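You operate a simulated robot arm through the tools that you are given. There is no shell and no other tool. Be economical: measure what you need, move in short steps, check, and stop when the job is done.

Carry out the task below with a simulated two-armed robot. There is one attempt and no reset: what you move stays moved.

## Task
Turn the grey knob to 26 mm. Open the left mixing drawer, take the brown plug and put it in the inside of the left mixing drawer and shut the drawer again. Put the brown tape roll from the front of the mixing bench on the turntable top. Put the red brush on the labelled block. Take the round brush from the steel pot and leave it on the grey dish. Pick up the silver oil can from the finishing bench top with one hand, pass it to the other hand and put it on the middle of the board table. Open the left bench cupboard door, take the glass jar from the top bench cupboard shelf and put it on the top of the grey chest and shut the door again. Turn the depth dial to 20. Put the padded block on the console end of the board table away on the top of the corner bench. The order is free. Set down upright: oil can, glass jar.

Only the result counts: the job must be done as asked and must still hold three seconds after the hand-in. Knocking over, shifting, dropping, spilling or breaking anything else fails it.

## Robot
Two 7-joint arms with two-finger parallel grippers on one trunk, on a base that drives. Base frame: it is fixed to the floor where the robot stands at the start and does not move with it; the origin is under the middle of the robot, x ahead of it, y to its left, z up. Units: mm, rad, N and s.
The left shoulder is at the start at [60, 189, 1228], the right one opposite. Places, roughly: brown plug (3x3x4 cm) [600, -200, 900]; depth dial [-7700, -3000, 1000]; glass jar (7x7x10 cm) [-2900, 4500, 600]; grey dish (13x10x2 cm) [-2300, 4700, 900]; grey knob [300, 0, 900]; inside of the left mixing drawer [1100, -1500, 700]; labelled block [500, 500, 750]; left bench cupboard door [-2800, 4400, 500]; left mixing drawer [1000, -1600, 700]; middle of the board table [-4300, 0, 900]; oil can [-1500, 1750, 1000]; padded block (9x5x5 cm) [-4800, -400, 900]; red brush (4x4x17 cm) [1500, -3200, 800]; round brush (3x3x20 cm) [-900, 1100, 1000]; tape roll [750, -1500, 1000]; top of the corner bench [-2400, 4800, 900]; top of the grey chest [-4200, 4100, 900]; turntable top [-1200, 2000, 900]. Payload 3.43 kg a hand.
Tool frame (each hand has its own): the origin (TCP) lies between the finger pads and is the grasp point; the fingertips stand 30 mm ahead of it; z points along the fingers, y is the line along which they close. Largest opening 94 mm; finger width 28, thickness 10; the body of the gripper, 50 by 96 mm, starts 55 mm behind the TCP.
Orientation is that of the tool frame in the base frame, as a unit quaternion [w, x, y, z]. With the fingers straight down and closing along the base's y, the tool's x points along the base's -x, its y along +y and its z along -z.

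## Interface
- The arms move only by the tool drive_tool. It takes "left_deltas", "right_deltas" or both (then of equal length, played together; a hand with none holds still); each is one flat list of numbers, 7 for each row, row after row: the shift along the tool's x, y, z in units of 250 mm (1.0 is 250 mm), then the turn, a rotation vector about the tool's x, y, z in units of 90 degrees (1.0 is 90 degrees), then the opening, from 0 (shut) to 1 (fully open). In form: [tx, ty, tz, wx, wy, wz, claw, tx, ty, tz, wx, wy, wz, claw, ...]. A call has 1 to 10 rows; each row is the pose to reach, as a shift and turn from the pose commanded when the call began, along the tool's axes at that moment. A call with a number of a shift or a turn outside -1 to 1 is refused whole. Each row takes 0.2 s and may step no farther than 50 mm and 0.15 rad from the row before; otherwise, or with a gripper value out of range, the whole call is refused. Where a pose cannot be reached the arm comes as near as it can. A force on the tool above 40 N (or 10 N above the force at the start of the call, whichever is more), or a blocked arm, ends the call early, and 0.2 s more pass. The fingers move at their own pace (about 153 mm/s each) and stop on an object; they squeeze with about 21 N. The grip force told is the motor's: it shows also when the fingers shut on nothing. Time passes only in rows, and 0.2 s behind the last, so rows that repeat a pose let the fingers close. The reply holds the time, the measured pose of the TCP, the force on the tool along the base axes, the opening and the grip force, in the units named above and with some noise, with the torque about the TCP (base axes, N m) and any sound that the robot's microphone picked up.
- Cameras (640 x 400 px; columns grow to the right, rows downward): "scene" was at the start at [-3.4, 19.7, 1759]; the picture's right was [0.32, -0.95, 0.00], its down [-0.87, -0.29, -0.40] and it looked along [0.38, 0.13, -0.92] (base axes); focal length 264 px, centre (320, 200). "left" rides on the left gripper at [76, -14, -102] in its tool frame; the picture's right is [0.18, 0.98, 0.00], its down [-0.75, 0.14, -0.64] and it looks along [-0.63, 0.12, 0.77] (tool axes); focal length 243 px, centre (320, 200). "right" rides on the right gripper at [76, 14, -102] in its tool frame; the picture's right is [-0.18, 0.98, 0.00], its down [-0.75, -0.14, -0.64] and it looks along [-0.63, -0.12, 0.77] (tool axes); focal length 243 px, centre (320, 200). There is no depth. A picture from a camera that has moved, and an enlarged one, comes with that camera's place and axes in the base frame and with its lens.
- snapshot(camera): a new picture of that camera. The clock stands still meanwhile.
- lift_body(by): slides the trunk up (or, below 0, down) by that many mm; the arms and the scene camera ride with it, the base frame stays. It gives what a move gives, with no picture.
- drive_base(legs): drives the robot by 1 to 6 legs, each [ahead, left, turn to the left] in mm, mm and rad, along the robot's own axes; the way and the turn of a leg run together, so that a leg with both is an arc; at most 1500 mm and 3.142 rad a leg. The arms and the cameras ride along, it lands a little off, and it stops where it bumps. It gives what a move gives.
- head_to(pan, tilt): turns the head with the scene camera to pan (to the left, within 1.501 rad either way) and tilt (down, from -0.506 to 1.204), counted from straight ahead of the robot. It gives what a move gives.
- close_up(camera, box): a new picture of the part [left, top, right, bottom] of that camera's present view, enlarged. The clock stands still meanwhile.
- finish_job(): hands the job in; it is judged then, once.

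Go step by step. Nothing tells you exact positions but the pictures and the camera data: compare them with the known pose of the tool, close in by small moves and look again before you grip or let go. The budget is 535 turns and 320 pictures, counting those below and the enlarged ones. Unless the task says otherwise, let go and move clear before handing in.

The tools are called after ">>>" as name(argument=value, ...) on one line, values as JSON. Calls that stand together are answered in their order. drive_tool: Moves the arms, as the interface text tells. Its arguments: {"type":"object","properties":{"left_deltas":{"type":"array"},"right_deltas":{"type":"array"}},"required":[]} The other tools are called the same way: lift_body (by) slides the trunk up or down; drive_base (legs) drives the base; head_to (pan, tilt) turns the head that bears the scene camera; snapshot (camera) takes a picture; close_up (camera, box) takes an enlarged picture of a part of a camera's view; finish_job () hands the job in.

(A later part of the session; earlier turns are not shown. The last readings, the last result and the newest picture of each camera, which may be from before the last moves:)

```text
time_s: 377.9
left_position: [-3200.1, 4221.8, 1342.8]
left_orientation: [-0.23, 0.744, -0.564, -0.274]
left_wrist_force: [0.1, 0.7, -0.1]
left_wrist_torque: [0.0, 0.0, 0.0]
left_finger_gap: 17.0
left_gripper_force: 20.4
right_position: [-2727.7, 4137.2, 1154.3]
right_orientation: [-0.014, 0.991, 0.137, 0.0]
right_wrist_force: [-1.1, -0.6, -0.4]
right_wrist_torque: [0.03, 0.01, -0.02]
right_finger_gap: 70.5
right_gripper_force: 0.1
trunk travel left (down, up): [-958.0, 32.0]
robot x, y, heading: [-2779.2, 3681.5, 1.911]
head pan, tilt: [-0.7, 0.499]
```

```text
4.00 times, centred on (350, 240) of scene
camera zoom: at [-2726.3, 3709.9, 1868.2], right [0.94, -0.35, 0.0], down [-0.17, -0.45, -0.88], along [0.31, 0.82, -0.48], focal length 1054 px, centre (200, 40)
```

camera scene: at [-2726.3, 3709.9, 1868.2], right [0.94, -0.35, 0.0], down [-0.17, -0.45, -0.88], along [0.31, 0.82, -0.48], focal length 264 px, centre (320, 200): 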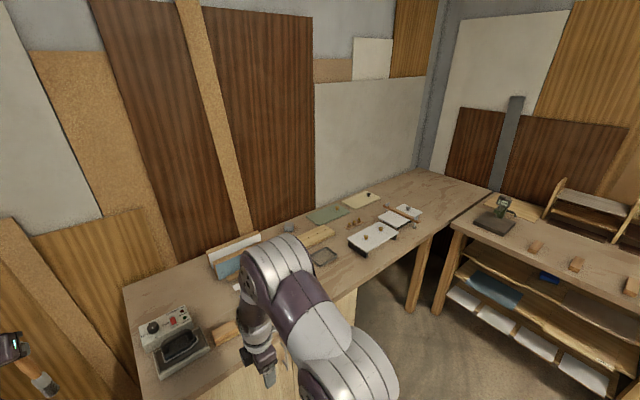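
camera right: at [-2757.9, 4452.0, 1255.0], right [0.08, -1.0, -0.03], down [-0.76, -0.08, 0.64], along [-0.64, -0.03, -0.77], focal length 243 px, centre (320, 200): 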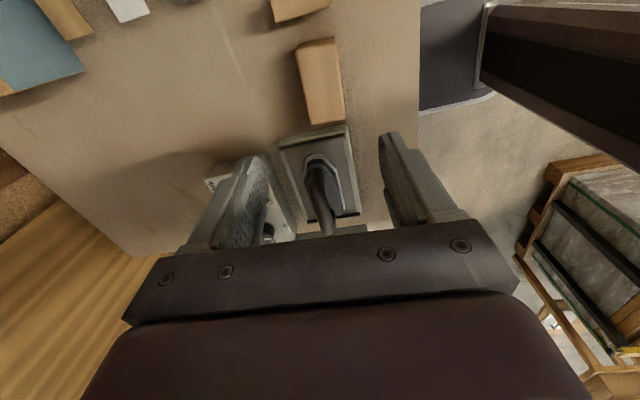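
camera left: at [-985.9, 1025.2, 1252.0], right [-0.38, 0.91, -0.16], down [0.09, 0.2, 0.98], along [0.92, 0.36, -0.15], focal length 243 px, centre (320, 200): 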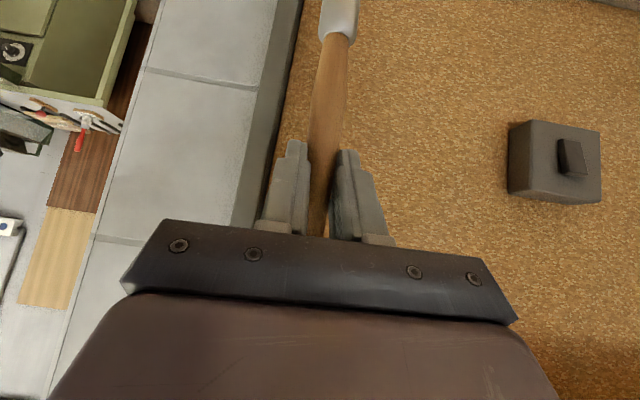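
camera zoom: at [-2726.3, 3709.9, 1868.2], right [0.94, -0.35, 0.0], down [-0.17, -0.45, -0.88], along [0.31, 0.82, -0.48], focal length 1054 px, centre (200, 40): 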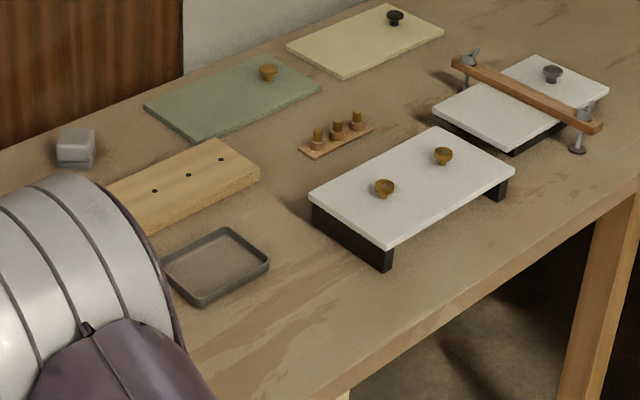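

The dish lies roughly 250 mm behind the bench's front edge with free space before it. Plan: let the bench's front edge push the hanging brush so that it pivots flat between the fingers, then lay it across the dish. First I retract the right hand and move into line.

>>> drive_tool(right_deltas=[0, 0.15, -0.1, 0, 0, 0, 0.5, 0, 0.3, -0.2, 0, 0, 0, 0.5, 0, 0.45, -0.3, 0, 0, 0, 0.5, 0, 0.6, -0.4, 0, 0, 0, 0.5, 0, 0.7, -0.55, 0, 0, 0, 0.5])

>>> drive_base(legs=[[-130, 0, -0.01], [0, -1000, 0]])

>>> head_to(pan=0.1, tilt=0.6)

>>> snapshot(camera="scene")

>>> snapshot(camera="left")

```text
time_s: 379.1
left_position: [-3198.6, 4219.8, 1345.0]
left_orientation: [-0.232, 0.743, -0.565, -0.274]
left_wrist_force: [-0.1, -0.4, -0.7]
left_wrist_torque: [0.02, 0.03, 0.0]
left_finger_gap: 17.2
left_gripper_force: 20.6
right_position: [-2676.6, 3963.6, 1290.2]
right_orientation: [-0.014, 0.99, 0.138, 0.0]
right_wrist_force: [1.0, -1.0, 0.5]
right_wrist_torque: [0.01, 0.02, -0.02]
right_finger_gap: 46.8
right_gripper_force: 0.1
trunk travel left (down, up): [-958.0, 32.0]
robot x, y, heading: [-2780.8, 3680.9, 1.914]
head pan, tilt: [-0.7, 0.499]
```

```text
time_s: 384.9
left_position: [-2230.9, 4415.4, 1342.2]
left_orientation: [-0.236, 0.732, -0.58, -0.269]
left_wrist_force: [-1.2, 0.2, -0.7]
left_wrist_torque: [0.0, 0.01, 0.05]
left_finger_gap: 16.8
left_gripper_force: 21.4
right_position: [-1719.2, 4139.6, 1288.4]
right_orientation: [-0.013, 0.993, 0.117, 0.001]
right_wrist_force: [-0.3, 0.4, 0.4]
right_wrist_torque: [0.02, 0.0, -0.01]
right_finger_gap: 47.1
right_gripper_force: 0.1
trunk travel left (down, up): [-958.0, 32.0]
robot x, y, heading: [-1831.6, 3858.9, 1.872]
head pan, tilt: [-0.7, 0.499]
```

```text
time_s: 386.1
left_position: [-2230.1, 4415.8, 1342.3]
left_orientation: [-0.235, 0.733, -0.58, -0.268]
left_wrist_force: [0.3, -0.7, 0.2]
left_wrist_torque: [-0.01, 0.0, -0.01]
left_finger_gap: 17.3
left_gripper_force: 21.3
right_position: [-1719.7, 4140.7, 1287.6]
right_orientation: [-0.012, 0.993, 0.117, 0.0]
right_wrist_force: [0.7, 0.2, 0.2]
right_wrist_torque: [0.02, -0.02, -0.01]
right_finger_gap: 47.0
right_gripper_force: 0.1
trunk travel left (down, up): [-958.0, 32.0]
robot x, y, heading: [-1828.2, 3860.7, 1.875]
head pan, tilt: [0.099, 0.6]
```

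```text
133 pictures are left
camera scene: at [-1847.7, 3884.0, 1859.2], right [0.92, 0.39, 0.0], down [0.22, -0.52, -0.83], along [-0.32, 0.76, -0.56], focal length 264 px, centre (320, 200)
```

scene: 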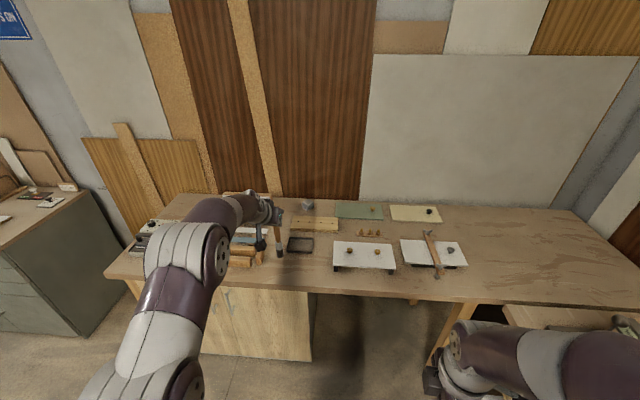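

```text
132 pictures are left
camera left: at [-2191.2, 4297.6, 1368.6], right [-0.93, -0.35, -0.16], down [-0.2, 0.09, 0.98], along [-0.32, 0.93, -0.15], focal length 243 px, centre (320, 200)
```

left: 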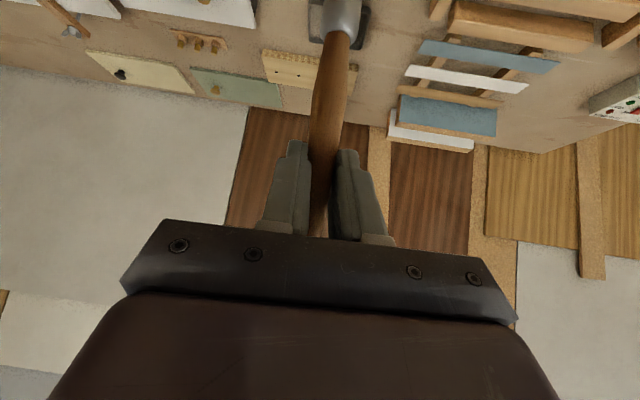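

Dish centre ≈ [-2335, 4762], the edge is 255 mm before it, and the brush is in line. I lower the trunk so the grip point passes 60 mm above the bench.

>>> lift_body(by=-385)

>>> snapshot(camera="left")

>>> snapshot(camera="scene")

```text
time_s: 389.8
left_position: [-2230.3, 4416.3, 957.1]
left_orientation: [-0.236, 0.732, -0.58, -0.269]
left_wrist_force: [0.3, -0.6, 0.2]
left_wrist_torque: [0.03, -0.01, 0.03]
left_finger_gap: 17.1
left_gripper_force: 21.6
right_position: [-1718.9, 4140.1, 902.6]
right_orientation: [-0.013, 0.993, 0.117, -0.001]
right_wrist_force: [0.0, -0.5, -0.3]
right_wrist_torque: [-0.01, 0.03, 0.02]
right_finger_gap: 46.8
right_gripper_force: 0.1
trunk travel left (down, up): [-573.0, 417.0]
robot x, y, heading: [-1830.6, 3859.2, 1.876]
head pan, tilt: [0.099, 0.6]
```

```text
131 pictures are left
camera left: at [-2190.9, 4297.6, 983.7], right [-0.93, -0.35, -0.16], down [-0.2, 0.09, 0.98], along [-0.32, 0.93, -0.15], focal length 243 px, centre (320, 200)
```

left: 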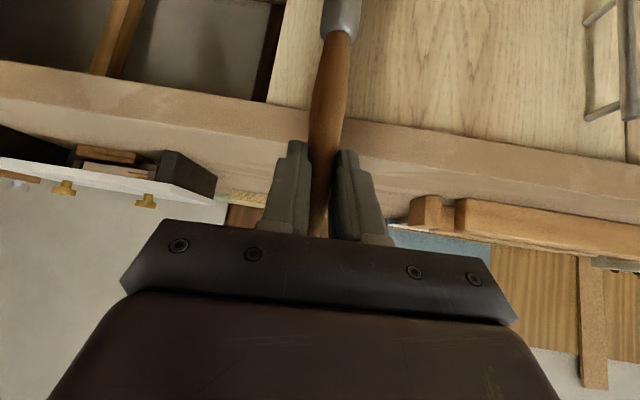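

```text
130 pictures are left
camera scene: at [-1847.4, 3883.9, 1474.2], right [0.92, 0.39, 0.0], down [0.22, -0.52, -0.83], along [-0.32, 0.76, -0.56], focal length 264 px, centre (320, 200)
```

scene: 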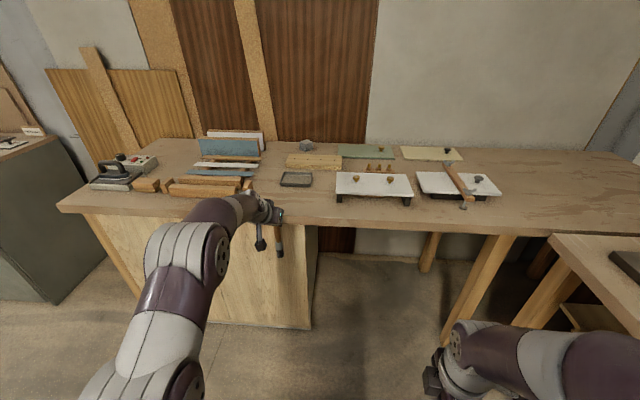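

>>> drive_base(legs=[[150, 0, 0]])

>>> snapshot(camera="left")

>>> close_up(camera="scene", box=[200, 150, 360, 290])

```text
time_s: 391.1
left_position: [-2277.4, 4564.0, 957.1]
left_orientation: [-0.236, 0.732, -0.58, -0.268]
left_wrist_force: [-0.4, 0.7, -1.3]
left_wrist_torque: [0.02, 0.04, 0.0]
left_finger_gap: 15.8
left_gripper_force: 21.0
right_position: [-1765.7, 4288.6, 902.6]
right_orientation: [-0.013, 0.993, 0.119, 0.0]
right_wrist_force: [-0.1, 1.4, -0.2]
right_wrist_torque: [-0.01, -0.02, 0.01]
right_finger_gap: 47.1
right_gripper_force: 0.1
trunk travel left (down, up): [-573.0, 417.0]
robot x, y, heading: [-1878.9, 4010.1, 1.872]
head pan, tilt: [0.099, 0.6]
```

```text
129 pictures are left
camera left: at [-2238.0, 4445.7, 982.9], right [-0.92, -0.35, -0.16], down [-0.2, 0.09, 0.98], along [-0.32, 0.93, -0.15], focal length 243 px, centre (320, 200)
```

left: 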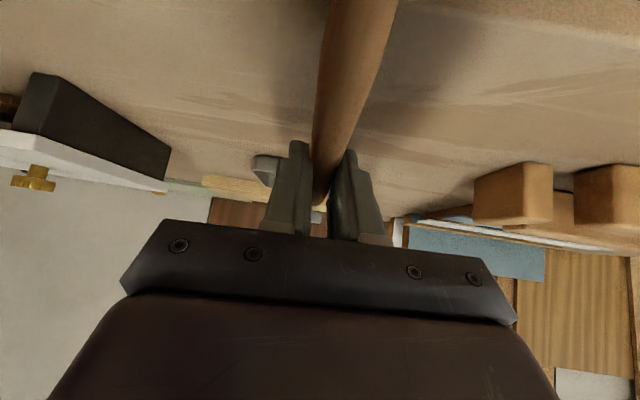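

```text
2.86 times, centred on (280, 220) of scene
camera zoom: at [-1894.0, 4033.2, 1474.1], right [0.92, 0.39, 0.0], down [0.22, -0.52, -0.82], along [-0.32, 0.76, -0.57], focal length 753 px, centre (434, 143)
```

zoom: 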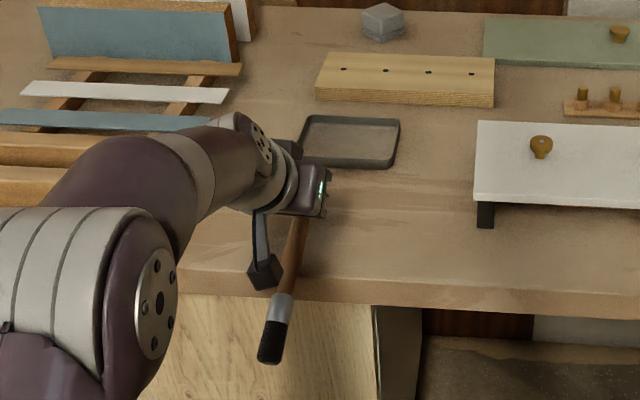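

The brush pivots as planned on the edge. I go on 105 mm.

>>> drive_base(legs=[[105, -8, 0]])

>>> snapshot(camera="left")

>>> close_up(camera="scene", box=[200, 150, 360, 290])

```text
time_s: 392.3
left_position: [-2304.7, 4669.5, 955.8]
left_orientation: [-0.236, 0.733, -0.578, -0.269]
left_wrist_force: [0.2, 0.9, -0.1]
left_wrist_torque: [0.02, 0.02, 0.02]
left_finger_gap: 4.7
left_gripper_force: 0.0
right_position: [-1791.6, 4395.4, 903.8]
right_orientation: [-0.012, 0.993, 0.12, 0.0]
right_wrist_force: [-0.3, 0.5, 0.4]
right_wrist_torque: [-0.02, -0.02, 0.0]
right_finger_gap: 47.3
right_gripper_force: 0.1
trunk travel left (down, up): [-573.0, 417.0]
robot x, y, heading: [-1902.5, 4115.4, 1.882]
head pan, tilt: [0.099, 0.6]
```

```text
127 pictures are left
camera left: at [-2264.5, 4550.5, 982.9], right [-0.92, -0.35, -0.16], down [-0.2, 0.09, 0.98], along [-0.33, 0.93, -0.15], focal length 243 px, centre (320, 200)
```

left: 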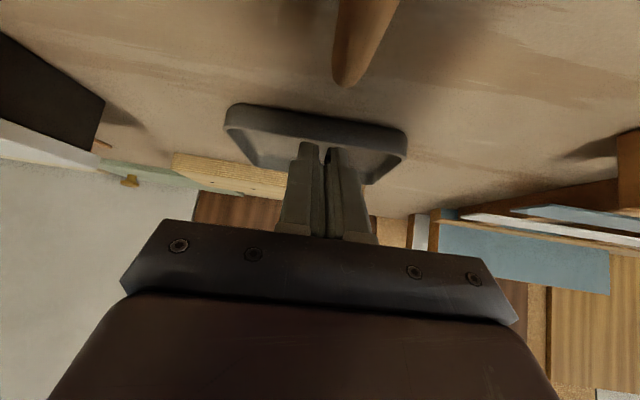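

```text
2.86 times, centred on (280, 220) of scene
camera zoom: at [-1918.9, 4139.3, 1474.2], right [0.92, 0.4, 0.0], down [0.22, -0.52, -0.82], along [-0.33, 0.76, -0.57], focal length 753 px, centre (434, 143)
```

zoom: 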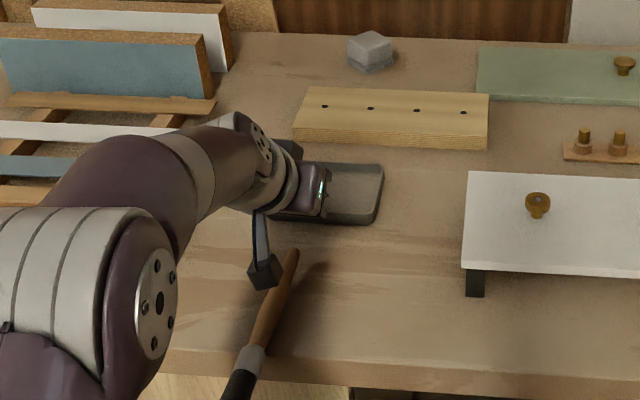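

The brush slipped free but now lies flat on the bench with only its bristles over the edge - fine for a regrip from above. I raise the trunk and bring the left hand vertical.

>>> lift_body(by=200)

>>> drive_base(legs=[[-60, 0, 0]])

>>> drive_tool(left_deltas=[0.1, 0, -0.1, 0, 0, 0, 0.5, 0.2, 0, -0.2, 0, 0, 0, 0.5, 0.3, 0, -0.3, 0, 0, 0, 0.5, 0.4, 0, -0.4, 0, 0, 0, 0.5, 0.5, 0, -0.5, 0, 0, 0, 0.5])

>>> drive_tool(left_deltas=[0, 0, 0, 0, 0.083, 0, 0.5, 0, 0, 0, 0, 0.166, 0, 0.5, 0, 0, 0, 0, 0.25, 0, 0.5, 0, 0, 0, 0, 0.333, 0, 0.5, 0, 0, 0, 0, 0.416, 0, 0.5, 0, 0, 0, 0, 0.465, 0, 0.5])

>>> snapshot(camera="left")

>>> snapshot(camera="scene")

```text
time_s: 394.5
left_position: [-2305.4, 4667.7, 1157.4]
left_orientation: [-0.235, 0.733, -0.579, -0.269]
left_wrist_force: [0.1, -0.7, -0.2]
left_wrist_torque: [0.01, -0.01, 0.0]
left_finger_gap: 4.6
left_gripper_force: 0.1
right_position: [-1789.7, 4394.3, 1103.2]
right_orientation: [-0.013, 0.993, 0.12, 0.0]
right_wrist_force: [-0.1, 0.6, 0.0]
right_wrist_torque: [-0.02, 0.02, -0.01]
right_finger_gap: 46.7
right_gripper_force: 0.0
trunk travel left (down, up): [-773.0, 217.0]
robot x, y, heading: [-1900.5, 4112.7, 1.877]
head pan, tilt: [0.099, 0.6]
```

```text
time_s: 395.5
left_position: [-2286.0, 4612.9, 1157.3]
left_orientation: [-0.235, 0.734, -0.578, -0.27]
left_wrist_force: [-0.1, 0.3, 0.4]
left_wrist_torque: [-0.02, 0.0, -0.01]
left_finger_gap: 4.8
left_gripper_force: 0.0
right_position: [-1772.5, 4338.0, 1102.9]
right_orientation: [-0.012, 0.993, 0.119, 0.0]
right_wrist_force: [0.2, 0.2, -0.6]
right_wrist_torque: [-0.02, 0.0, 0.0]
right_finger_gap: 47.1
right_gripper_force: 0.1
trunk travel left (down, up): [-773.0, 217.0]
robot x, y, heading: [-1883.5, 4054.6, 1.876]
head pan, tilt: [0.099, 0.6]
```

```text
time_s: 396.7
left_position: [-2246.6, 4438.2, 1167.2]
left_orientation: [-0.236, 0.733, -0.578, -0.27]
left_wrist_force: [0.3, 0.7, 0.5]
left_wrist_torque: [-0.02, 0.02, 0.0]
left_finger_gap: 46.9
left_gripper_force: 0.1
right_position: [-1772.4, 4336.3, 1103.1]
right_orientation: [-0.013, 0.993, 0.119, 0.0]
right_wrist_force: [-0.2, 0.4, 1.1]
right_wrist_torque: [0.03, -0.01, 0.03]
right_finger_gap: 47.0
right_gripper_force: 0.0
trunk travel left (down, up): [-773.0, 217.0]
robot x, y, heading: [-1880.5, 4056.8, 1.874]
head pan, tilt: [0.099, 0.6]
```

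```text
time_s: 398.1
left_position: [-2242.4, 4426.9, 1143.6]
left_orientation: [-0.014, 0.781, -0.624, 0.011]
left_wrist_force: [-0.3, -0.1, 0.3]
left_wrist_torque: [-0.02, -0.02, 0.01]
left_finger_gap: 46.9
left_gripper_force: 0.1
left hand out of reach, approached as far as the arm can: row 6
right_position: [-1772.3, 4338.4, 1102.7]
right_orientation: [-0.013, 0.993, 0.119, 0.001]
right_wrist_force: [0.6, 0.5, 0.0]
right_wrist_torque: [-0.02, 0.0, -0.02]
right_finger_gap: 47.0
right_gripper_force: 0.1
trunk travel left (down, up): [-773.0, 217.0]
robot x, y, heading: [-1888.0, 4057.7, 1.874]
head pan, tilt: [0.099, 0.6]
```

```text
125 pictures are left
camera left: at [-2214.6, 4355.5, 1247.4], right [-0.92, -0.4, -0.03], down [-0.32, 0.7, 0.64], along [-0.23, 0.59, -0.77], focal length 243 px, centre (320, 200)
```

left: 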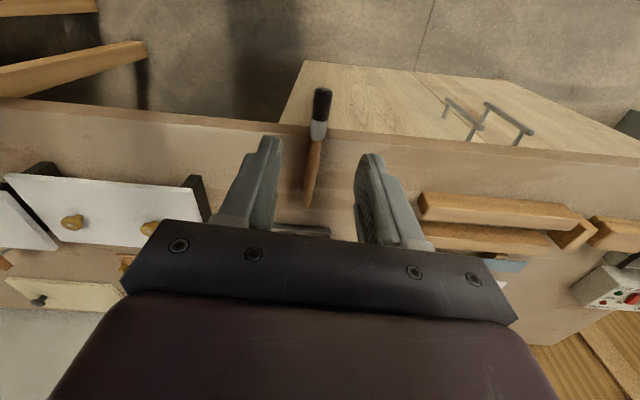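

```text
124 pictures are left
camera scene: at [-1900.9, 4081.0, 1674.2], right [0.92, 0.39, 0.0], down [0.22, -0.52, -0.82], along [-0.33, 0.76, -0.57], focal length 264 px, centre (320, 200)
```

scene: 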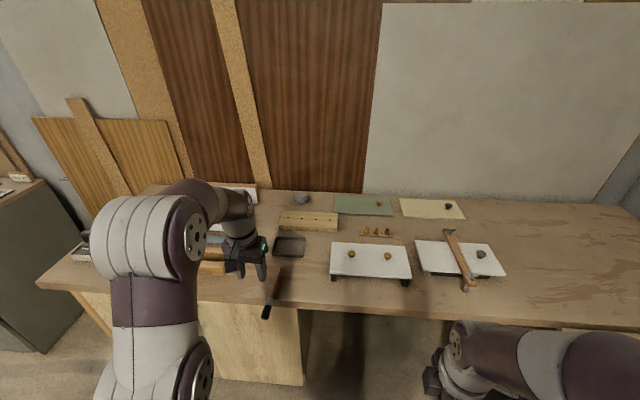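

The brush axis runs along my heading. I bring the left hand over its handle.

>>> drive_tool(left_deltas=[-0.1, 0.005, 0.1, 0, 0, 0, 0.5, -0.2, 0.01, 0.22, 0, 0, 0, 0.5, -0.3, 0.015, 0.34, 0, 0, 0, 0.5, -0.41, 0.02, 0.46, 0, 0, 0, 0.5, -0.514, 0.023, 0.58, 0, 0, 0, 0.5, -0.514, 0.023, 0.67, 0, 0, 0, 0.5])

>>> snapshot(camera="left")

```text
time_s: 399.5
left_position: [-2270.2, 4552.6, 975.9]
left_orientation: [-0.013, 0.781, -0.624, 0.01]
left_wrist_force: [-0.3, -0.8, 0.3]
left_wrist_torque: [-0.01, -0.03, 0.0]
left_finger_gap: 47.0
left_gripper_force: 0.1
right_position: [-1772.0, 4336.2, 1103.2]
right_orientation: [-0.013, 0.993, 0.119, -0.001]
right_wrist_force: [0.5, -0.6, 0.6]
right_wrist_torque: [0.01, -0.02, 0.02]
right_finger_gap: 47.3
right_gripper_force: 0.1
trunk travel left (down, up): [-773.0, 217.0]
robot x, y, heading: [-1886.1, 4054.0, 1.879]
head pan, tilt: [0.099, 0.6]
```

```text
123 pictures are left
camera left: at [-2242.2, 4480.4, 1080.0], right [-0.92, -0.4, -0.03], down [-0.33, 0.7, 0.64], along [-0.23, 0.6, -0.77], focal length 243 px, centre (320, 200)
```

left: 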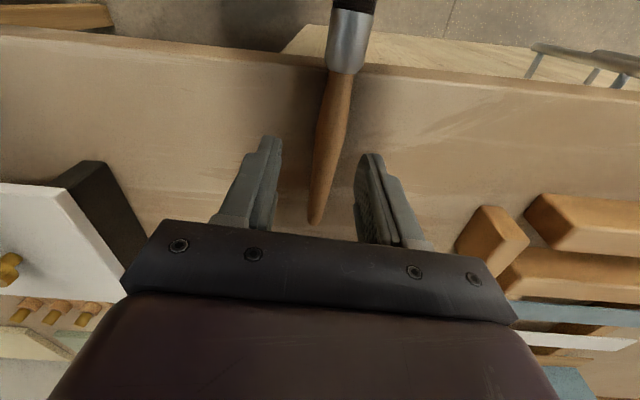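

>>> drive_tool(left_deltas=[0, 0.052, 0.05, 0, 0, 0, 0.5, 0, 0.052, 0.12, 0, 0, 0, 0.5, 0, 0.052, 0.185, 0, 0, 0, 0.5, 0, 0.052, 0.185, 0, 0, 0, 0.05, 0, 0.052, 0.185, 0, 0, 0, 0.05])

>>> snapshot(camera="left")

```text
time_s: 400.7
left_position: [-2282.3, 4548.7, 930.9]
left_orientation: [-0.013, 0.781, -0.624, 0.01]
left_wrist_force: [0.5, -0.1, 1.5]
left_wrist_torque: [-0.04, -0.01, 0.03]
left_finger_gap: 20.5
left_gripper_force: 20.9
right_position: [-1771.9, 4336.9, 1102.4]
right_orientation: [-0.012, 0.993, 0.119, -0.001]
right_wrist_force: [-0.6, 0.2, 0.1]
right_wrist_torque: [0.0, -0.02, 0.0]
right_finger_gap: 47.2
right_gripper_force: 0.0
trunk travel left (down, up): [-773.0, 217.0]
robot x, y, heading: [-1883.7, 4056.7, 1.875]
head pan, tilt: [0.099, 0.6]
```

```text
122 pictures are left
camera left: at [-2254.9, 4478.0, 1034.2], right [-0.92, -0.4, -0.03], down [-0.33, 0.7, 0.64], along [-0.23, 0.6, -0.77], focal length 243 px, centre (320, 200)
```

left: 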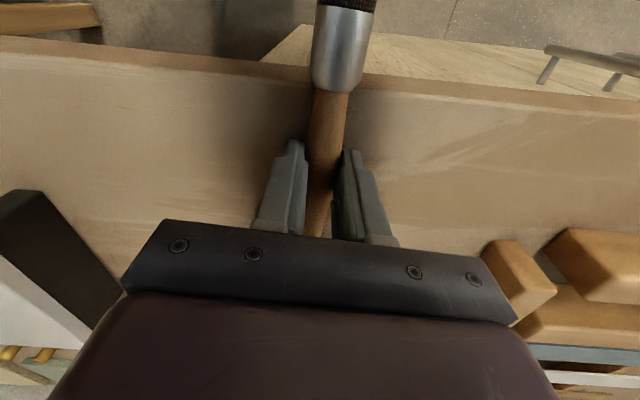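

Gripped near its middle (20.5 mm). I lift and drive forward to bring it over the dish.

>>> lift_body(by=110)

>>> drive_base(legs=[[210, 0, 0]])

>>> snapshot(camera="left")

>>> snapshot(camera="scene")

```text
time_s: 402.1
left_position: [-2281.8, 4549.9, 1040.8]
left_orientation: [-0.013, 0.782, -0.624, 0.01]
left_wrist_force: [0.8, 0.0, -0.4]
left_wrist_torque: [0.02, 0.01, 0.03]
left_finger_gap: 20.5
left_gripper_force: 21.4
right_position: [-1772.7, 4337.8, 1212.8]
right_orientation: [-0.012, 0.993, 0.119, 0.0]
right_wrist_force: [0.2, -0.2, -1.0]
right_wrist_torque: [0.0, 0.02, 0.0]
right_finger_gap: 46.9
right_gripper_force: 0.1
trunk travel left (down, up): [-883.0, 107.0]
robot x, y, heading: [-1885.4, 4054.8, 1.876]
head pan, tilt: [0.099, 0.6]
```

```text
time_s: 403.8
left_position: [-2342.7, 4755.2, 1042.6]
left_orientation: [-0.014, 0.779, -0.627, 0.009]
left_wrist_force: [0.4, -0.8, -0.6]
left_wrist_torque: [-0.01, 0.03, -0.01]
left_finger_gap: 20.2
left_gripper_force: 21.0
right_position: [-1834.0, 4539.3, 1213.4]
right_orientation: [-0.012, 0.993, 0.116, -0.001]
right_wrist_force: [0.7, 0.7, -1.2]
right_wrist_torque: [0.04, 0.01, -0.02]
right_finger_gap: 47.0
right_gripper_force: 0.0
trunk travel left (down, up): [-883.0, 107.0]
robot x, y, heading: [-1945.8, 4260.2, 1.873]
head pan, tilt: [0.099, 0.6]
```

```text
121 pictures are left
camera left: at [-2315.8, 4682.9, 1144.8], right [-0.92, -0.39, -0.03], down [-0.32, 0.7, 0.64], along [-0.23, 0.6, -0.77], focal length 243 px, centre (320, 200)
```

left: 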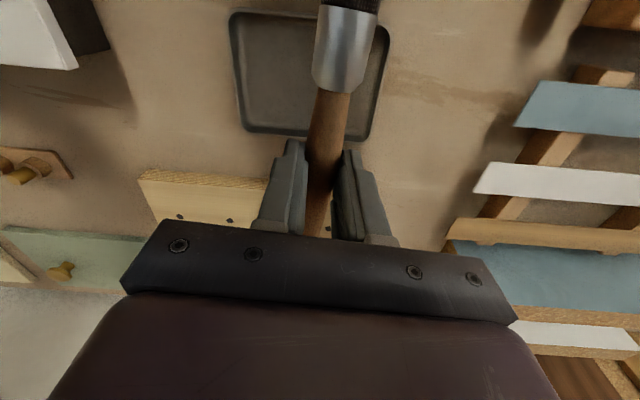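

```text
120 pictures are left
camera scene: at [-1963.5, 4282.6, 1784.3], right [0.92, 0.39, 0.0], down [0.22, -0.52, -0.83], along [-0.32, 0.76, -0.56], focal length 264 px, centre (320, 200)
```

scene: 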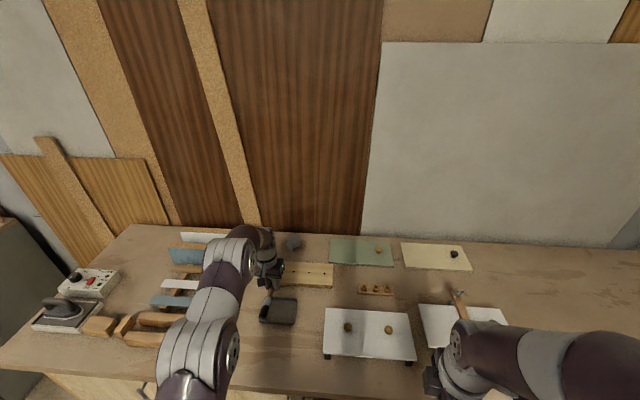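

The dish centre is at about [-2320, 4740] from this view. I centre the brush over it and lower gently.

>>> drive_tool(left_deltas=[0.04, -0.037, 0.06, 0, 0, 0, 0.05, 0.08, -0.074, 0.14, 0, 0, 0, 0.05, 0.08, -0.074, 0.22, 0, 0, 0, 0.05, 0.08, -0.074, 0.28, 0, 0, 0, 0.05])

>>> snapshot(camera="left")

```text
time_s: 404.8
left_position: [-2317.1, 4743.0, 970.6]
left_orientation: [-0.013, 0.78, -0.626, 0.01]
left_wrist_force: [-0.5, 0.0, -0.2]
left_wrist_torque: [0.0, 0.0, -0.01]
left_finger_gap: 20.3
left_gripper_force: 20.9
right_position: [-1835.1, 4539.8, 1213.5]
right_orientation: [-0.012, 0.993, 0.116, 0.0]
right_wrist_force: [0.5, 0.0, 0.1]
right_wrist_torque: [-0.03, 0.0, 0.02]
right_finger_gap: 46.9
right_gripper_force: 0.0
trunk travel left (down, up): [-883.0, 107.0]
robot x, y, heading: [-1948.7, 4254.2, 1.875]
head pan, tilt: [0.099, 0.6]
```

```text
119 pictures are left
camera left: at [-2290.5, 4670.8, 1074.4], right [-0.92, -0.39, -0.03], down [-0.32, 0.7, 0.64], along [-0.23, 0.6, -0.77], focal length 243 px, centre (320, 200)
```

left: 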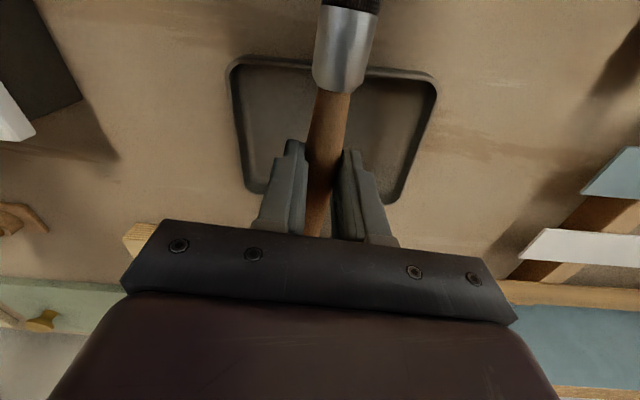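

>>> drive_tool(left_deltas=[0, 0, 0.03, 0, 0, 0, 0.05, 0, 0, 0.05, 0, 0, 0, 0.05, 0, 0, 0.07, 0, 0, 0, 0.05])

>>> close_up(camera="scene", box=[220, 240, 340, 340])

```text
time_s: 405.6
left_position: [-2316.0, 4740.4, 954.0]
left_orientation: [-0.013, 0.779, -0.626, 0.01]
left_wrist_force: [0.7, -1.4, 2.1]
left_wrist_torque: [-0.19, -0.05, -0.02]
left_finger_gap: 20.6
left_gripper_force: 21.5
right_position: [-1834.3, 4540.5, 1213.5]
right_orientation: [-0.013, 0.993, 0.116, 0.0]
right_wrist_force: [0.7, -1.1, 0.5]
right_wrist_torque: [-0.01, 0.0, -0.01]
right_finger_gap: 47.0
right_gripper_force: 0.1
trunk travel left (down, up): [-883.0, 107.0]
robot x, y, heading: [-1946.7, 4260.3, 1.867]
head pan, tilt: [0.099, 0.6]
```

```text
4.00 times, centred on (280, 290) of scene
camera zoom: at [-1963.5, 4283.2, 1784.3], right [0.92, 0.39, 0.0], down [0.22, -0.52, -0.83], along [-0.32, 0.76, -0.56], focal length 1054 px, centre (480, -160)
```

zoom: 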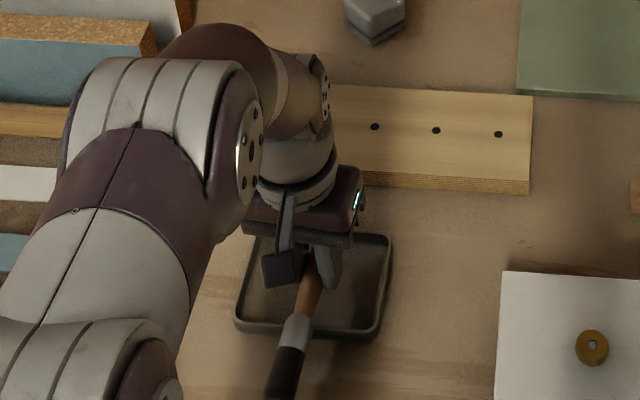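

>>> drive_tool(left_deltas=[0, 0, 0.012, 0, 0, 0, 0.05, 0, 0, 0.012, 0, 0, 0, 0.2, 0, 0, 0.012, 0, 0, 0, 0.4, 0, 0, 0.012, 0, 0, 0, 0.4])

>>> drive_tool(left_deltas=[0, 0, -0.1, 0, 0, 0, 0.4, 0, 0, -0.25, 0, 0, 0, 0.4, 0, 0, -0.4, 0, 0, 0, 0.4])

>>> snapshot(camera="left")

```text
time_s: 406.6
left_position: [-2316.6, 4741.1, 950.4]
left_orientation: [-0.013, 0.779, -0.627, 0.01]
left_wrist_force: [-0.3, 0.3, -0.3]
left_wrist_torque: [-0.01, -0.01, -0.04]
left_finger_gap: 37.8
left_gripper_force: 0.1
right_position: [-1835.3, 4539.8, 1211.6]
right_orientation: [-0.013, 0.993, 0.115, 0.0]
right_wrist_force: [-0.2, 0.4, 0.4]
right_wrist_torque: [0.04, 0.03, -0.03]
right_finger_gap: 47.2
right_gripper_force: 0.1
trunk travel left (down, up): [-883.0, 107.0]
robot x, y, heading: [-1941.5, 4260.5, 1.87]
head pan, tilt: [0.099, 0.6]
```

```text
time_s: 407.4
left_position: [-2320.9, 4742.2, 1051.5]
left_orientation: [-0.012, 0.779, -0.627, 0.01]
left_wrist_force: [-0.4, -0.4, 1.0]
left_wrist_torque: [0.0, -0.01, -0.01]
left_finger_gap: 37.5
left_gripper_force: 0.1
right_position: [-1834.0, 4540.2, 1213.1]
right_orientation: [-0.013, 0.993, 0.115, 0.0]
right_wrist_force: [0.3, -0.1, 0.7]
right_wrist_torque: [0.0, -0.01, 0.02]
right_finger_gap: 46.9
right_gripper_force: 0.1
trunk travel left (down, up): [-883.0, 107.0]
robot x, y, heading: [-1947.8, 4257.6, 1.873]
head pan, tilt: [0.099, 0.6]
```

```text
117 pictures are left
camera left: at [-2294.9, 4669.6, 1154.2], right [-0.92, -0.39, -0.03], down [-0.32, 0.7, 0.64], along [-0.23, 0.6, -0.77], focal length 243 px, centre (320, 200)
```

left: 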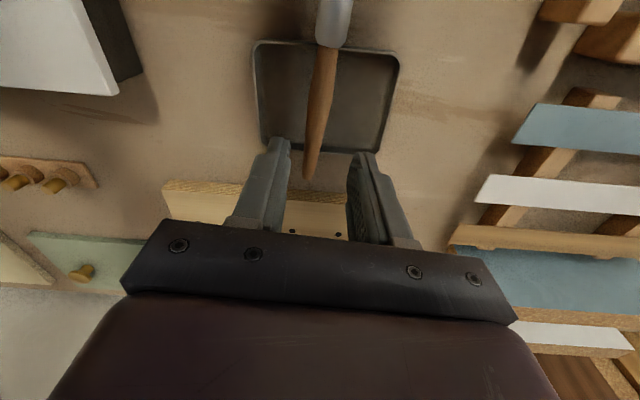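

>>> lift_body(by=60)

>>> drive_base(legs=[[-250, 0, 0]])

>>> close_up(camera="scene", box=[240, 190, 360, 280])

```text
time_s: 408.4
left_position: [-2321.1, 4741.5, 1110.7]
left_orientation: [-0.014, 0.779, -0.626, 0.01]
left_wrist_force: [0.1, -0.9, -0.1]
left_wrist_torque: [0.02, 0.01, -0.01]
left_finger_gap: 37.8
left_gripper_force: 0.0
right_position: [-1836.1, 4539.9, 1271.8]
right_orientation: [-0.011, 0.993, 0.115, 0.001]
right_wrist_force: [-0.5, -0.2, 0.8]
right_wrist_torque: [-0.01, 0.01, -0.01]
right_finger_gap: 46.9
right_gripper_force: 0.0
trunk travel left (down, up): [-943.0, 47.0]
robot x, y, heading: [-1946.8, 4261.2, 1.869]
head pan, tilt: [0.099, 0.6]
```

```text
time_s: 410.2
left_position: [-2248.8, 4502.6, 1109.9]
left_orientation: [-0.013, 0.78, -0.625, 0.012]
left_wrist_force: [0.3, 0.1, -0.4]
left_wrist_torque: [-0.01, -0.01, 0.01]
left_finger_gap: 37.6
left_gripper_force: 0.0
right_position: [-1760.9, 4303.5, 1272.9]
right_orientation: [-0.011, 0.993, 0.118, 0.0]
right_wrist_force: [-0.1, -0.3, 1.2]
right_wrist_torque: [0.02, -0.04, 0.0]
right_finger_gap: 47.0
right_gripper_force: 0.1
trunk travel left (down, up): [-943.0, 47.0]
robot x, y, heading: [-1868.9, 4019.4, 1.875]
head pan, tilt: [0.099, 0.6]
```

```text
4.44 times, centred on (300, 235) of scene
camera zoom: at [-1890.6, 4047.4, 1844.1], right [0.92, 0.39, 0.0], down [0.22, -0.52, -0.82], along [-0.32, 0.76, -0.57], focal length 1171 px, centre (409, 44)
```

zoom: 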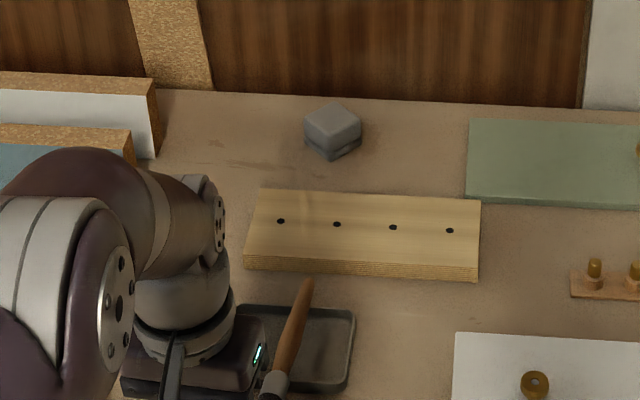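

>>> snapshot(camera="left")

>>> head_to(pan=0.4, tilt=0.6)

```text
115 pictures are left
camera left: at [-2222.1, 4431.3, 1213.0], right [-0.92, -0.39, -0.03], down [-0.32, 0.7, 0.64], along [-0.23, 0.6, -0.77], focal length 243 px, centre (320, 200)
```

left: 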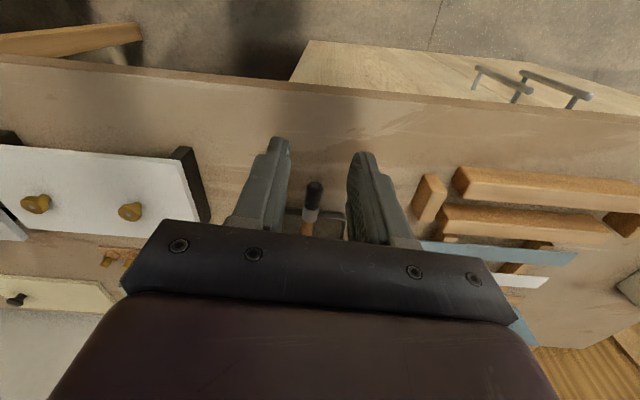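

```text
time_s: 411.0
left_position: [-2248.9, 4501.1, 1110.4]
left_orientation: [-0.013, 0.78, -0.625, 0.01]
left_wrist_force: [0.6, -1.1, 0.2]
left_wrist_torque: [0.01, 0.0, 0.01]
left_finger_gap: 37.4
left_gripper_force: 0.2
right_position: [-1761.6, 4300.5, 1272.8]
right_orientation: [-0.013, 0.993, 0.118, 0.0]
right_wrist_force: [-0.4, 0.0, -1.2]
right_wrist_torque: [0.01, -0.02, 0.01]
right_finger_gap: 47.0
right_gripper_force: 0.1
trunk travel left (down, up): [-943.0, 47.0]
robot x, y, heading: [-1869.8, 4017.7, 1.872]
head pan, tilt: [0.4, 0.6]
```

>>> drive_tool(left_deltas=[0.15, 0.1, -0.05, 0, 0, 0, 0.4, 0.3, 0.2, -0.1, 0, 0, 0, 0.4, 0.45, 0.3, -0.15, 0, 0, 0, 0.4, 0.6, 0.4, -0.2, 0, 0, 0, 0.4])

>>> head_to(pan=0.1, tilt=0.6)

>>> close_up(camera="scene", box=[270, 220, 350, 280])

```text
time_s: 412.0
left_position: [-2314.5, 4333.7, 1157.4]
left_orientation: [-0.014, 0.78, -0.626, 0.01]
left_wrist_force: [0.3, -0.5, 0.6]
left_wrist_torque: [0.02, 0.0, -0.02]
left_finger_gap: 37.5
left_gripper_force: 0.0
right_position: [-1761.8, 4300.8, 1273.3]
right_orientation: [-0.014, 0.993, 0.117, 0.001]
right_wrist_force: [-0.5, -0.7, 0.0]
right_wrist_torque: [0.02, 0.0, 0.04]
right_finger_gap: 46.8
right_gripper_force: 0.1
trunk travel left (down, up): [-943.0, 47.0]
robot x, y, heading: [-1872.1, 4021.0, 1.875]
head pan, tilt: [0.4, 0.6]
```

```text
time_s: 412.8
left_position: [-2314.4, 4334.3, 1155.8]
left_orientation: [-0.014, 0.78, -0.625, 0.01]
left_wrist_force: [1.0, 0.4, -0.2]
left_wrist_torque: [0.0, 0.02, 0.01]
left_finger_gap: 37.6
left_gripper_force: 0.0
right_position: [-1760.7, 4300.1, 1272.6]
right_orientation: [-0.013, 0.993, 0.116, 0.0]
right_wrist_force: [-0.2, -0.7, -0.5]
right_wrist_torque: [-0.02, 0.04, -0.01]
right_finger_gap: 47.0
right_gripper_force: 0.1
trunk travel left (down, up): [-943.0, 47.0]
robot x, y, heading: [-1873.2, 4019.9, 1.871]
head pan, tilt: [0.099, 0.6]
```

```text
6.67 times, centred on (310, 250) of scene
camera zoom: at [-1889.9, 4045.1, 1844.2], right [0.92, 0.39, 0.0], down [0.22, -0.52, -0.83], along [-0.32, 0.76, -0.57], focal length 1757 px, centre (387, -133)
```

zoom: 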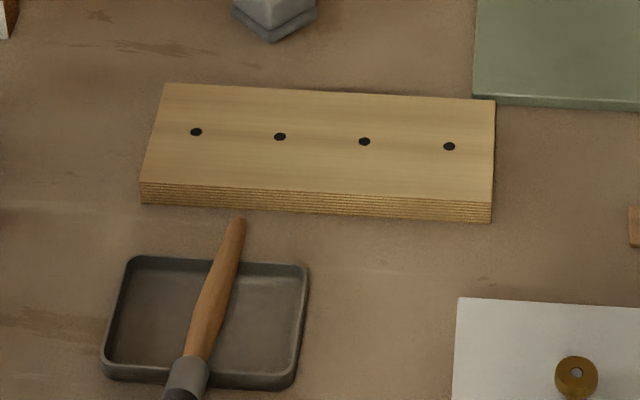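

The brush rests across the dish but its bristle end overhangs a lot; I regrip it and shift it about 28 mm further in.

>>> drive_tool(left_deltas=[-0.15, -0.1, 0.05, 0, 0, 0, 0.4, -0.3, -0.2, 0.1, 0, 0, 0, 0.4, -0.45, -0.3, 0.15, 0, 0, 0, 0.4, -0.6, -0.4, 0.2, 0, 0, 0, 0.4])

>>> drive_base(legs=[[235, 0, 0]])

>>> snapshot(camera="left")

```text
time_s: 413.8
left_position: [-2249.2, 4507.8, 1111.7]
left_orientation: [-0.013, 0.78, -0.625, 0.01]
left_wrist_force: [-0.8, 0.1, -0.5]
left_wrist_torque: [-0.02, 0.01, -0.01]
left_finger_gap: 37.4
left_gripper_force: 0.2
right_position: [-1761.8, 4304.2, 1271.5]
right_orientation: [-0.012, 0.993, 0.118, -0.001]
right_wrist_force: [0.0, -0.1, 0.1]
right_wrist_torque: [-0.04, -0.02, 0.0]
right_finger_gap: 47.0
right_gripper_force: 0.1
trunk travel left (down, up): [-943.0, 47.0]
robot x, y, heading: [-1873.8, 4019.1, 1.876]
head pan, tilt: [0.099, 0.6]
```

```text
time_s: 415.6
left_position: [-2320.5, 4728.7, 1112.1]
left_orientation: [-0.014, 0.78, -0.625, 0.01]
left_wrist_force: [0.6, 0.3, 0.0]
left_wrist_torque: [-0.03, 0.01, 0.0]
left_finger_gap: 37.4
left_gripper_force: 0.1
right_position: [-1832.0, 4527.0, 1274.3]
right_orientation: [-0.013, 0.993, 0.118, -0.001]
right_wrist_force: [0.0, -0.5, -0.1]
right_wrist_torque: [0.01, 0.02, 0.02]
right_finger_gap: 47.0
right_gripper_force: 0.1
trunk travel left (down, up): [-943.0, 47.0]
robot x, y, heading: [-1944.4, 4250.1, 1.88]
head pan, tilt: [0.099, 0.6]
```

```text
113 pictures are left
camera left: at [-2294.4, 4657.0, 1216.3], right [-0.92, -0.4, -0.03], down [-0.32, 0.7, 0.64], along [-0.23, 0.6, -0.77], focal length 243 px, centre (320, 200)
```

left: 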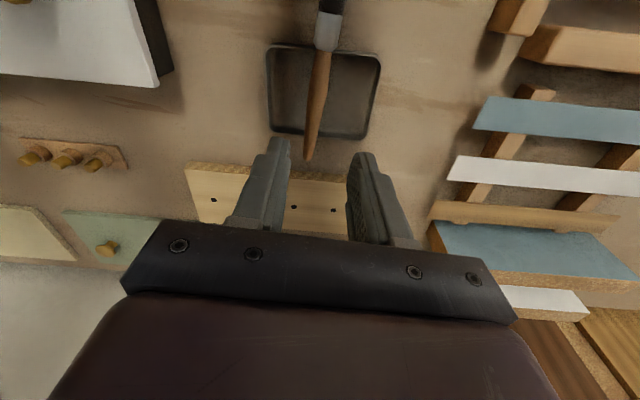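

>>> drive_tool(left_deltas=[-0.034, -0.013, 0.15, 0, 0, 0, 0.5, -0.034, -0.013, 0.3, 0, 0, 0, 0.5, -0.034, -0.013, 0.45, 0, 0, 0, 0.5, -0.034, -0.013, 0.58, 0, 0, 0, 0.5, -0.034, -0.013, 0.64, 0, 0, 0, 0.5])

>>> snapshot(camera="left")

```text
time_s: 416.8
left_position: [-2316.8, 4740.6, 951.6]
left_orientation: [-0.013, 0.781, -0.624, 0.011]
left_wrist_force: [0.1, 0.2, 1.1]
left_wrist_torque: [-0.01, 0.03, 0.02]
left_finger_gap: 47.1
left_gripper_force: 0.1
right_position: [-1832.8, 4528.0, 1273.3]
right_orientation: [-0.013, 0.993, 0.119, 0.0]
right_wrist_force: [-0.5, 0.3, 0.4]
right_wrist_torque: [0.02, 0.03, 0.01]
right_finger_gap: 46.8
right_gripper_force: 0.2
trunk travel left (down, up): [-943.0, 47.0]
robot x, y, heading: [-1944.9, 4248.2, 1.872]
head pan, tilt: [0.099, 0.6]
```

```text
112 pictures are left
camera left: at [-2289.6, 4668.9, 1055.0], right [-0.92, -0.4, -0.03], down [-0.32, 0.7, 0.64], along [-0.23, 0.6, -0.77], focal length 243 px, centre (320, 200)
```

left: 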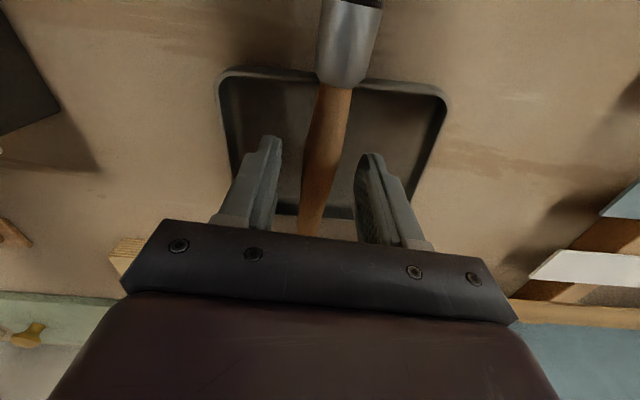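

Good position; I close, lift a little, move 20 mm forward and set down again.

>>> drive_tool(left_deltas=[0, 0, 0, 0, 0, 0, 0.1, 0, 0, 0, 0, 0, 0, 0.05, 0, 0, 0, 0, 0, 0, 0.05, 0, 0, -0.08, 0, 0, 0, 0.05, -0.08, 0, -0.08, 0, 0, 0, 0.05, -0.08, 0, -0.04, 0, 0, 0, 0.05, -0.08, 0, -0.006, 0, 0, 0, 0.05])

>>> snapshot(camera="left")

```text
time_s: 418.4
left_position: [-2319.3, 4759.4, 955.6]
left_orientation: [-0.015, 0.781, -0.625, 0.008]
left_wrist_force: [-1.4, 1.1, 6.5]
left_wrist_torque: [-0.37, -0.06, -0.09]
left_finger_gap: 20.1
left_gripper_force: 20.8
right_position: [-1832.0, 4526.4, 1273.9]
right_orientation: [-0.013, 0.993, 0.118, -0.001]
right_wrist_force: [-0.4, 0.5, 1.2]
right_wrist_torque: [0.03, 0.0, -0.03]
right_finger_gap: 46.9
right_gripper_force: 0.1
trunk travel left (down, up): [-943.0, 47.0]
robot x, y, heading: [-1943.2, 4248.0, 1.876]
head pan, tilt: [0.099, 0.6]
```

```text
111 pictures are left
camera left: at [-2292.2, 4687.4, 1058.4], right [-0.92, -0.4, -0.03], down [-0.32, 0.7, 0.64], along [-0.23, 0.6, -0.77], focal length 243 px, centre (320, 200)
```

left: 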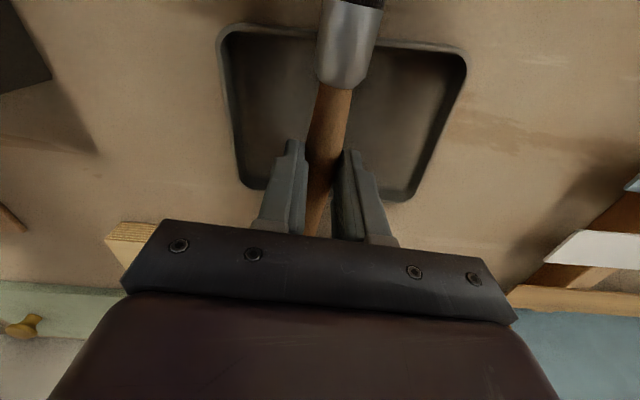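

Contact again; the ferrule now lies inside over the near rim. I open and rise.

>>> drive_tool(left_deltas=[0, 0, 0, 0, 0, 0, 0.2, 0, 0, 0, 0, 0, 0, 0.4, 0, 0, 0, 0, 0, 0, 0.4, 0, 0, -0.15, 0, 0, 0, 0.4, 0, 0, -0.3, 0, 0, 0, 0.4, 0, 0, -0.5, 0, 0, 0, 0.4])

>>> snapshot(camera="left")

```text
time_s: 419.8
left_position: [-2320.8, 4759.1, 1078.2]
left_orientation: [-0.013, 0.781, -0.624, 0.01]
left_wrist_force: [-0.4, -0.3, -1.0]
left_wrist_torque: [0.0, 0.0, 0.03]
left_finger_gap: 37.4
left_gripper_force: 0.1
right_position: [-1832.5, 4527.5, 1273.0]
right_orientation: [-0.013, 0.993, 0.118, -0.001]
right_wrist_force: [-0.2, 0.1, 0.3]
right_wrist_torque: [0.01, 0.01, 0.04]
right_finger_gap: 46.8
right_gripper_force: 0.1
trunk travel left (down, up): [-943.0, 47.0]
robot x, y, heading: [-1940.8, 4246.9, 1.881]
head pan, tilt: [0.099, 0.6]
```

```text
110 pictures are left
camera left: at [-2293.9, 4688.1, 1182.9], right [-0.92, -0.4, -0.03], down [-0.32, 0.7, 0.64], along [-0.23, 0.6, -0.77], focal length 243 px, centre (320, 200)
```

left: 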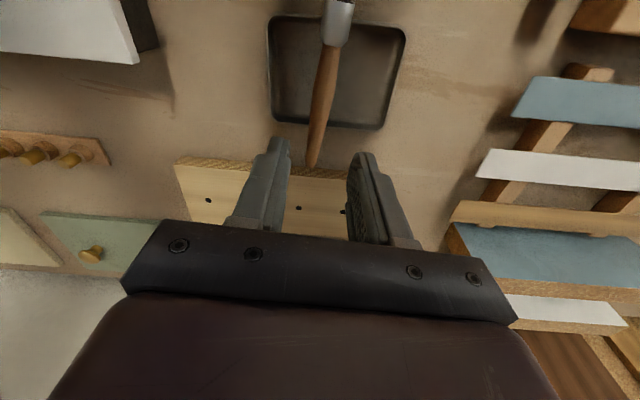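

The brush now lies centrally across the dish. Next the cupboard: I back off, shift left and look at the doors.

>>> drive_base(legs=[[-420, 0, 0.02], [0, 650, 0]])

>>> lift_body(by=-500)

>>> head_to(pan=0.2, tilt=0.6)

>>> snapshot(camera="scene")

```text
time_s: 425.6
left_position: [-2821.0, 4141.8, 1078.4]
left_orientation: [-0.013, 0.787, -0.617, 0.011]
left_wrist_force: [-0.3, 0.0, -0.5]
left_wrist_torque: [0.03, -0.01, 0.0]
left_finger_gap: 37.6
left_gripper_force: 0.0
right_position: [-2327.5, 3919.2, 1272.4]
right_orientation: [-0.012, 0.992, 0.13, 0.0]
right_wrist_force: [-0.3, 0.4, -0.7]
right_wrist_torque: [-0.02, 0.02, -0.01]
right_finger_gap: 46.9
right_gripper_force: 0.1
trunk travel left (down, up): [-943.0, 47.0]
robot x, y, heading: [-2436.8, 3635.6, 1.895]
head pan, tilt: [0.099, 0.6]
```

```text
refused: -500 is not a number from -400 to 400
```

```text
time_s: 426.3
left_position: [-2821.6, 4141.5, 1078.3]
left_orientation: [-0.013, 0.788, -0.616, 0.01]
left_wrist_force: [0.0, 0.3, 0.7]
left_wrist_torque: [0.01, 0.01, 0.01]
left_finger_gap: 37.6
left_gripper_force: 0.1
right_position: [-2329.0, 3918.2, 1274.0]
right_orientation: [-0.013, 0.992, 0.128, 0.0]
right_wrist_force: [0.7, 0.1, -0.3]
right_wrist_torque: [0.0, -0.02, 0.01]
right_finger_gap: 46.9
right_gripper_force: 0.0
trunk travel left (down, up): [-943.0, 47.0]
robot x, y, heading: [-2433.3, 3636.5, 1.896]
head pan, tilt: [0.201, 0.6]
```

```text
109 pictures are left
camera scene: at [-2459.3, 3655.5, 1844.2], right [0.86, 0.5, 0.0], down [0.28, -0.49, -0.83], along [-0.41, 0.71, -0.56], focal length 264 px, centre (320, 200)
```

scene: 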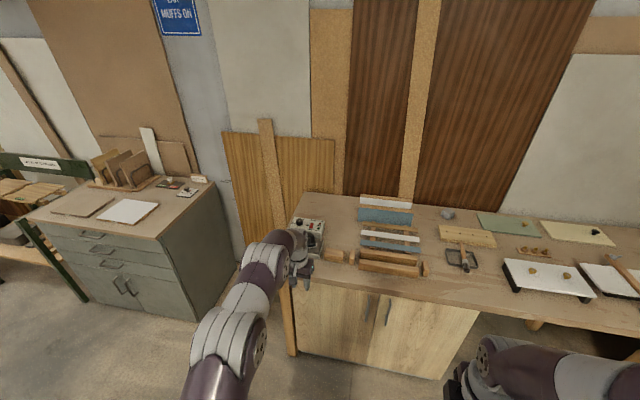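

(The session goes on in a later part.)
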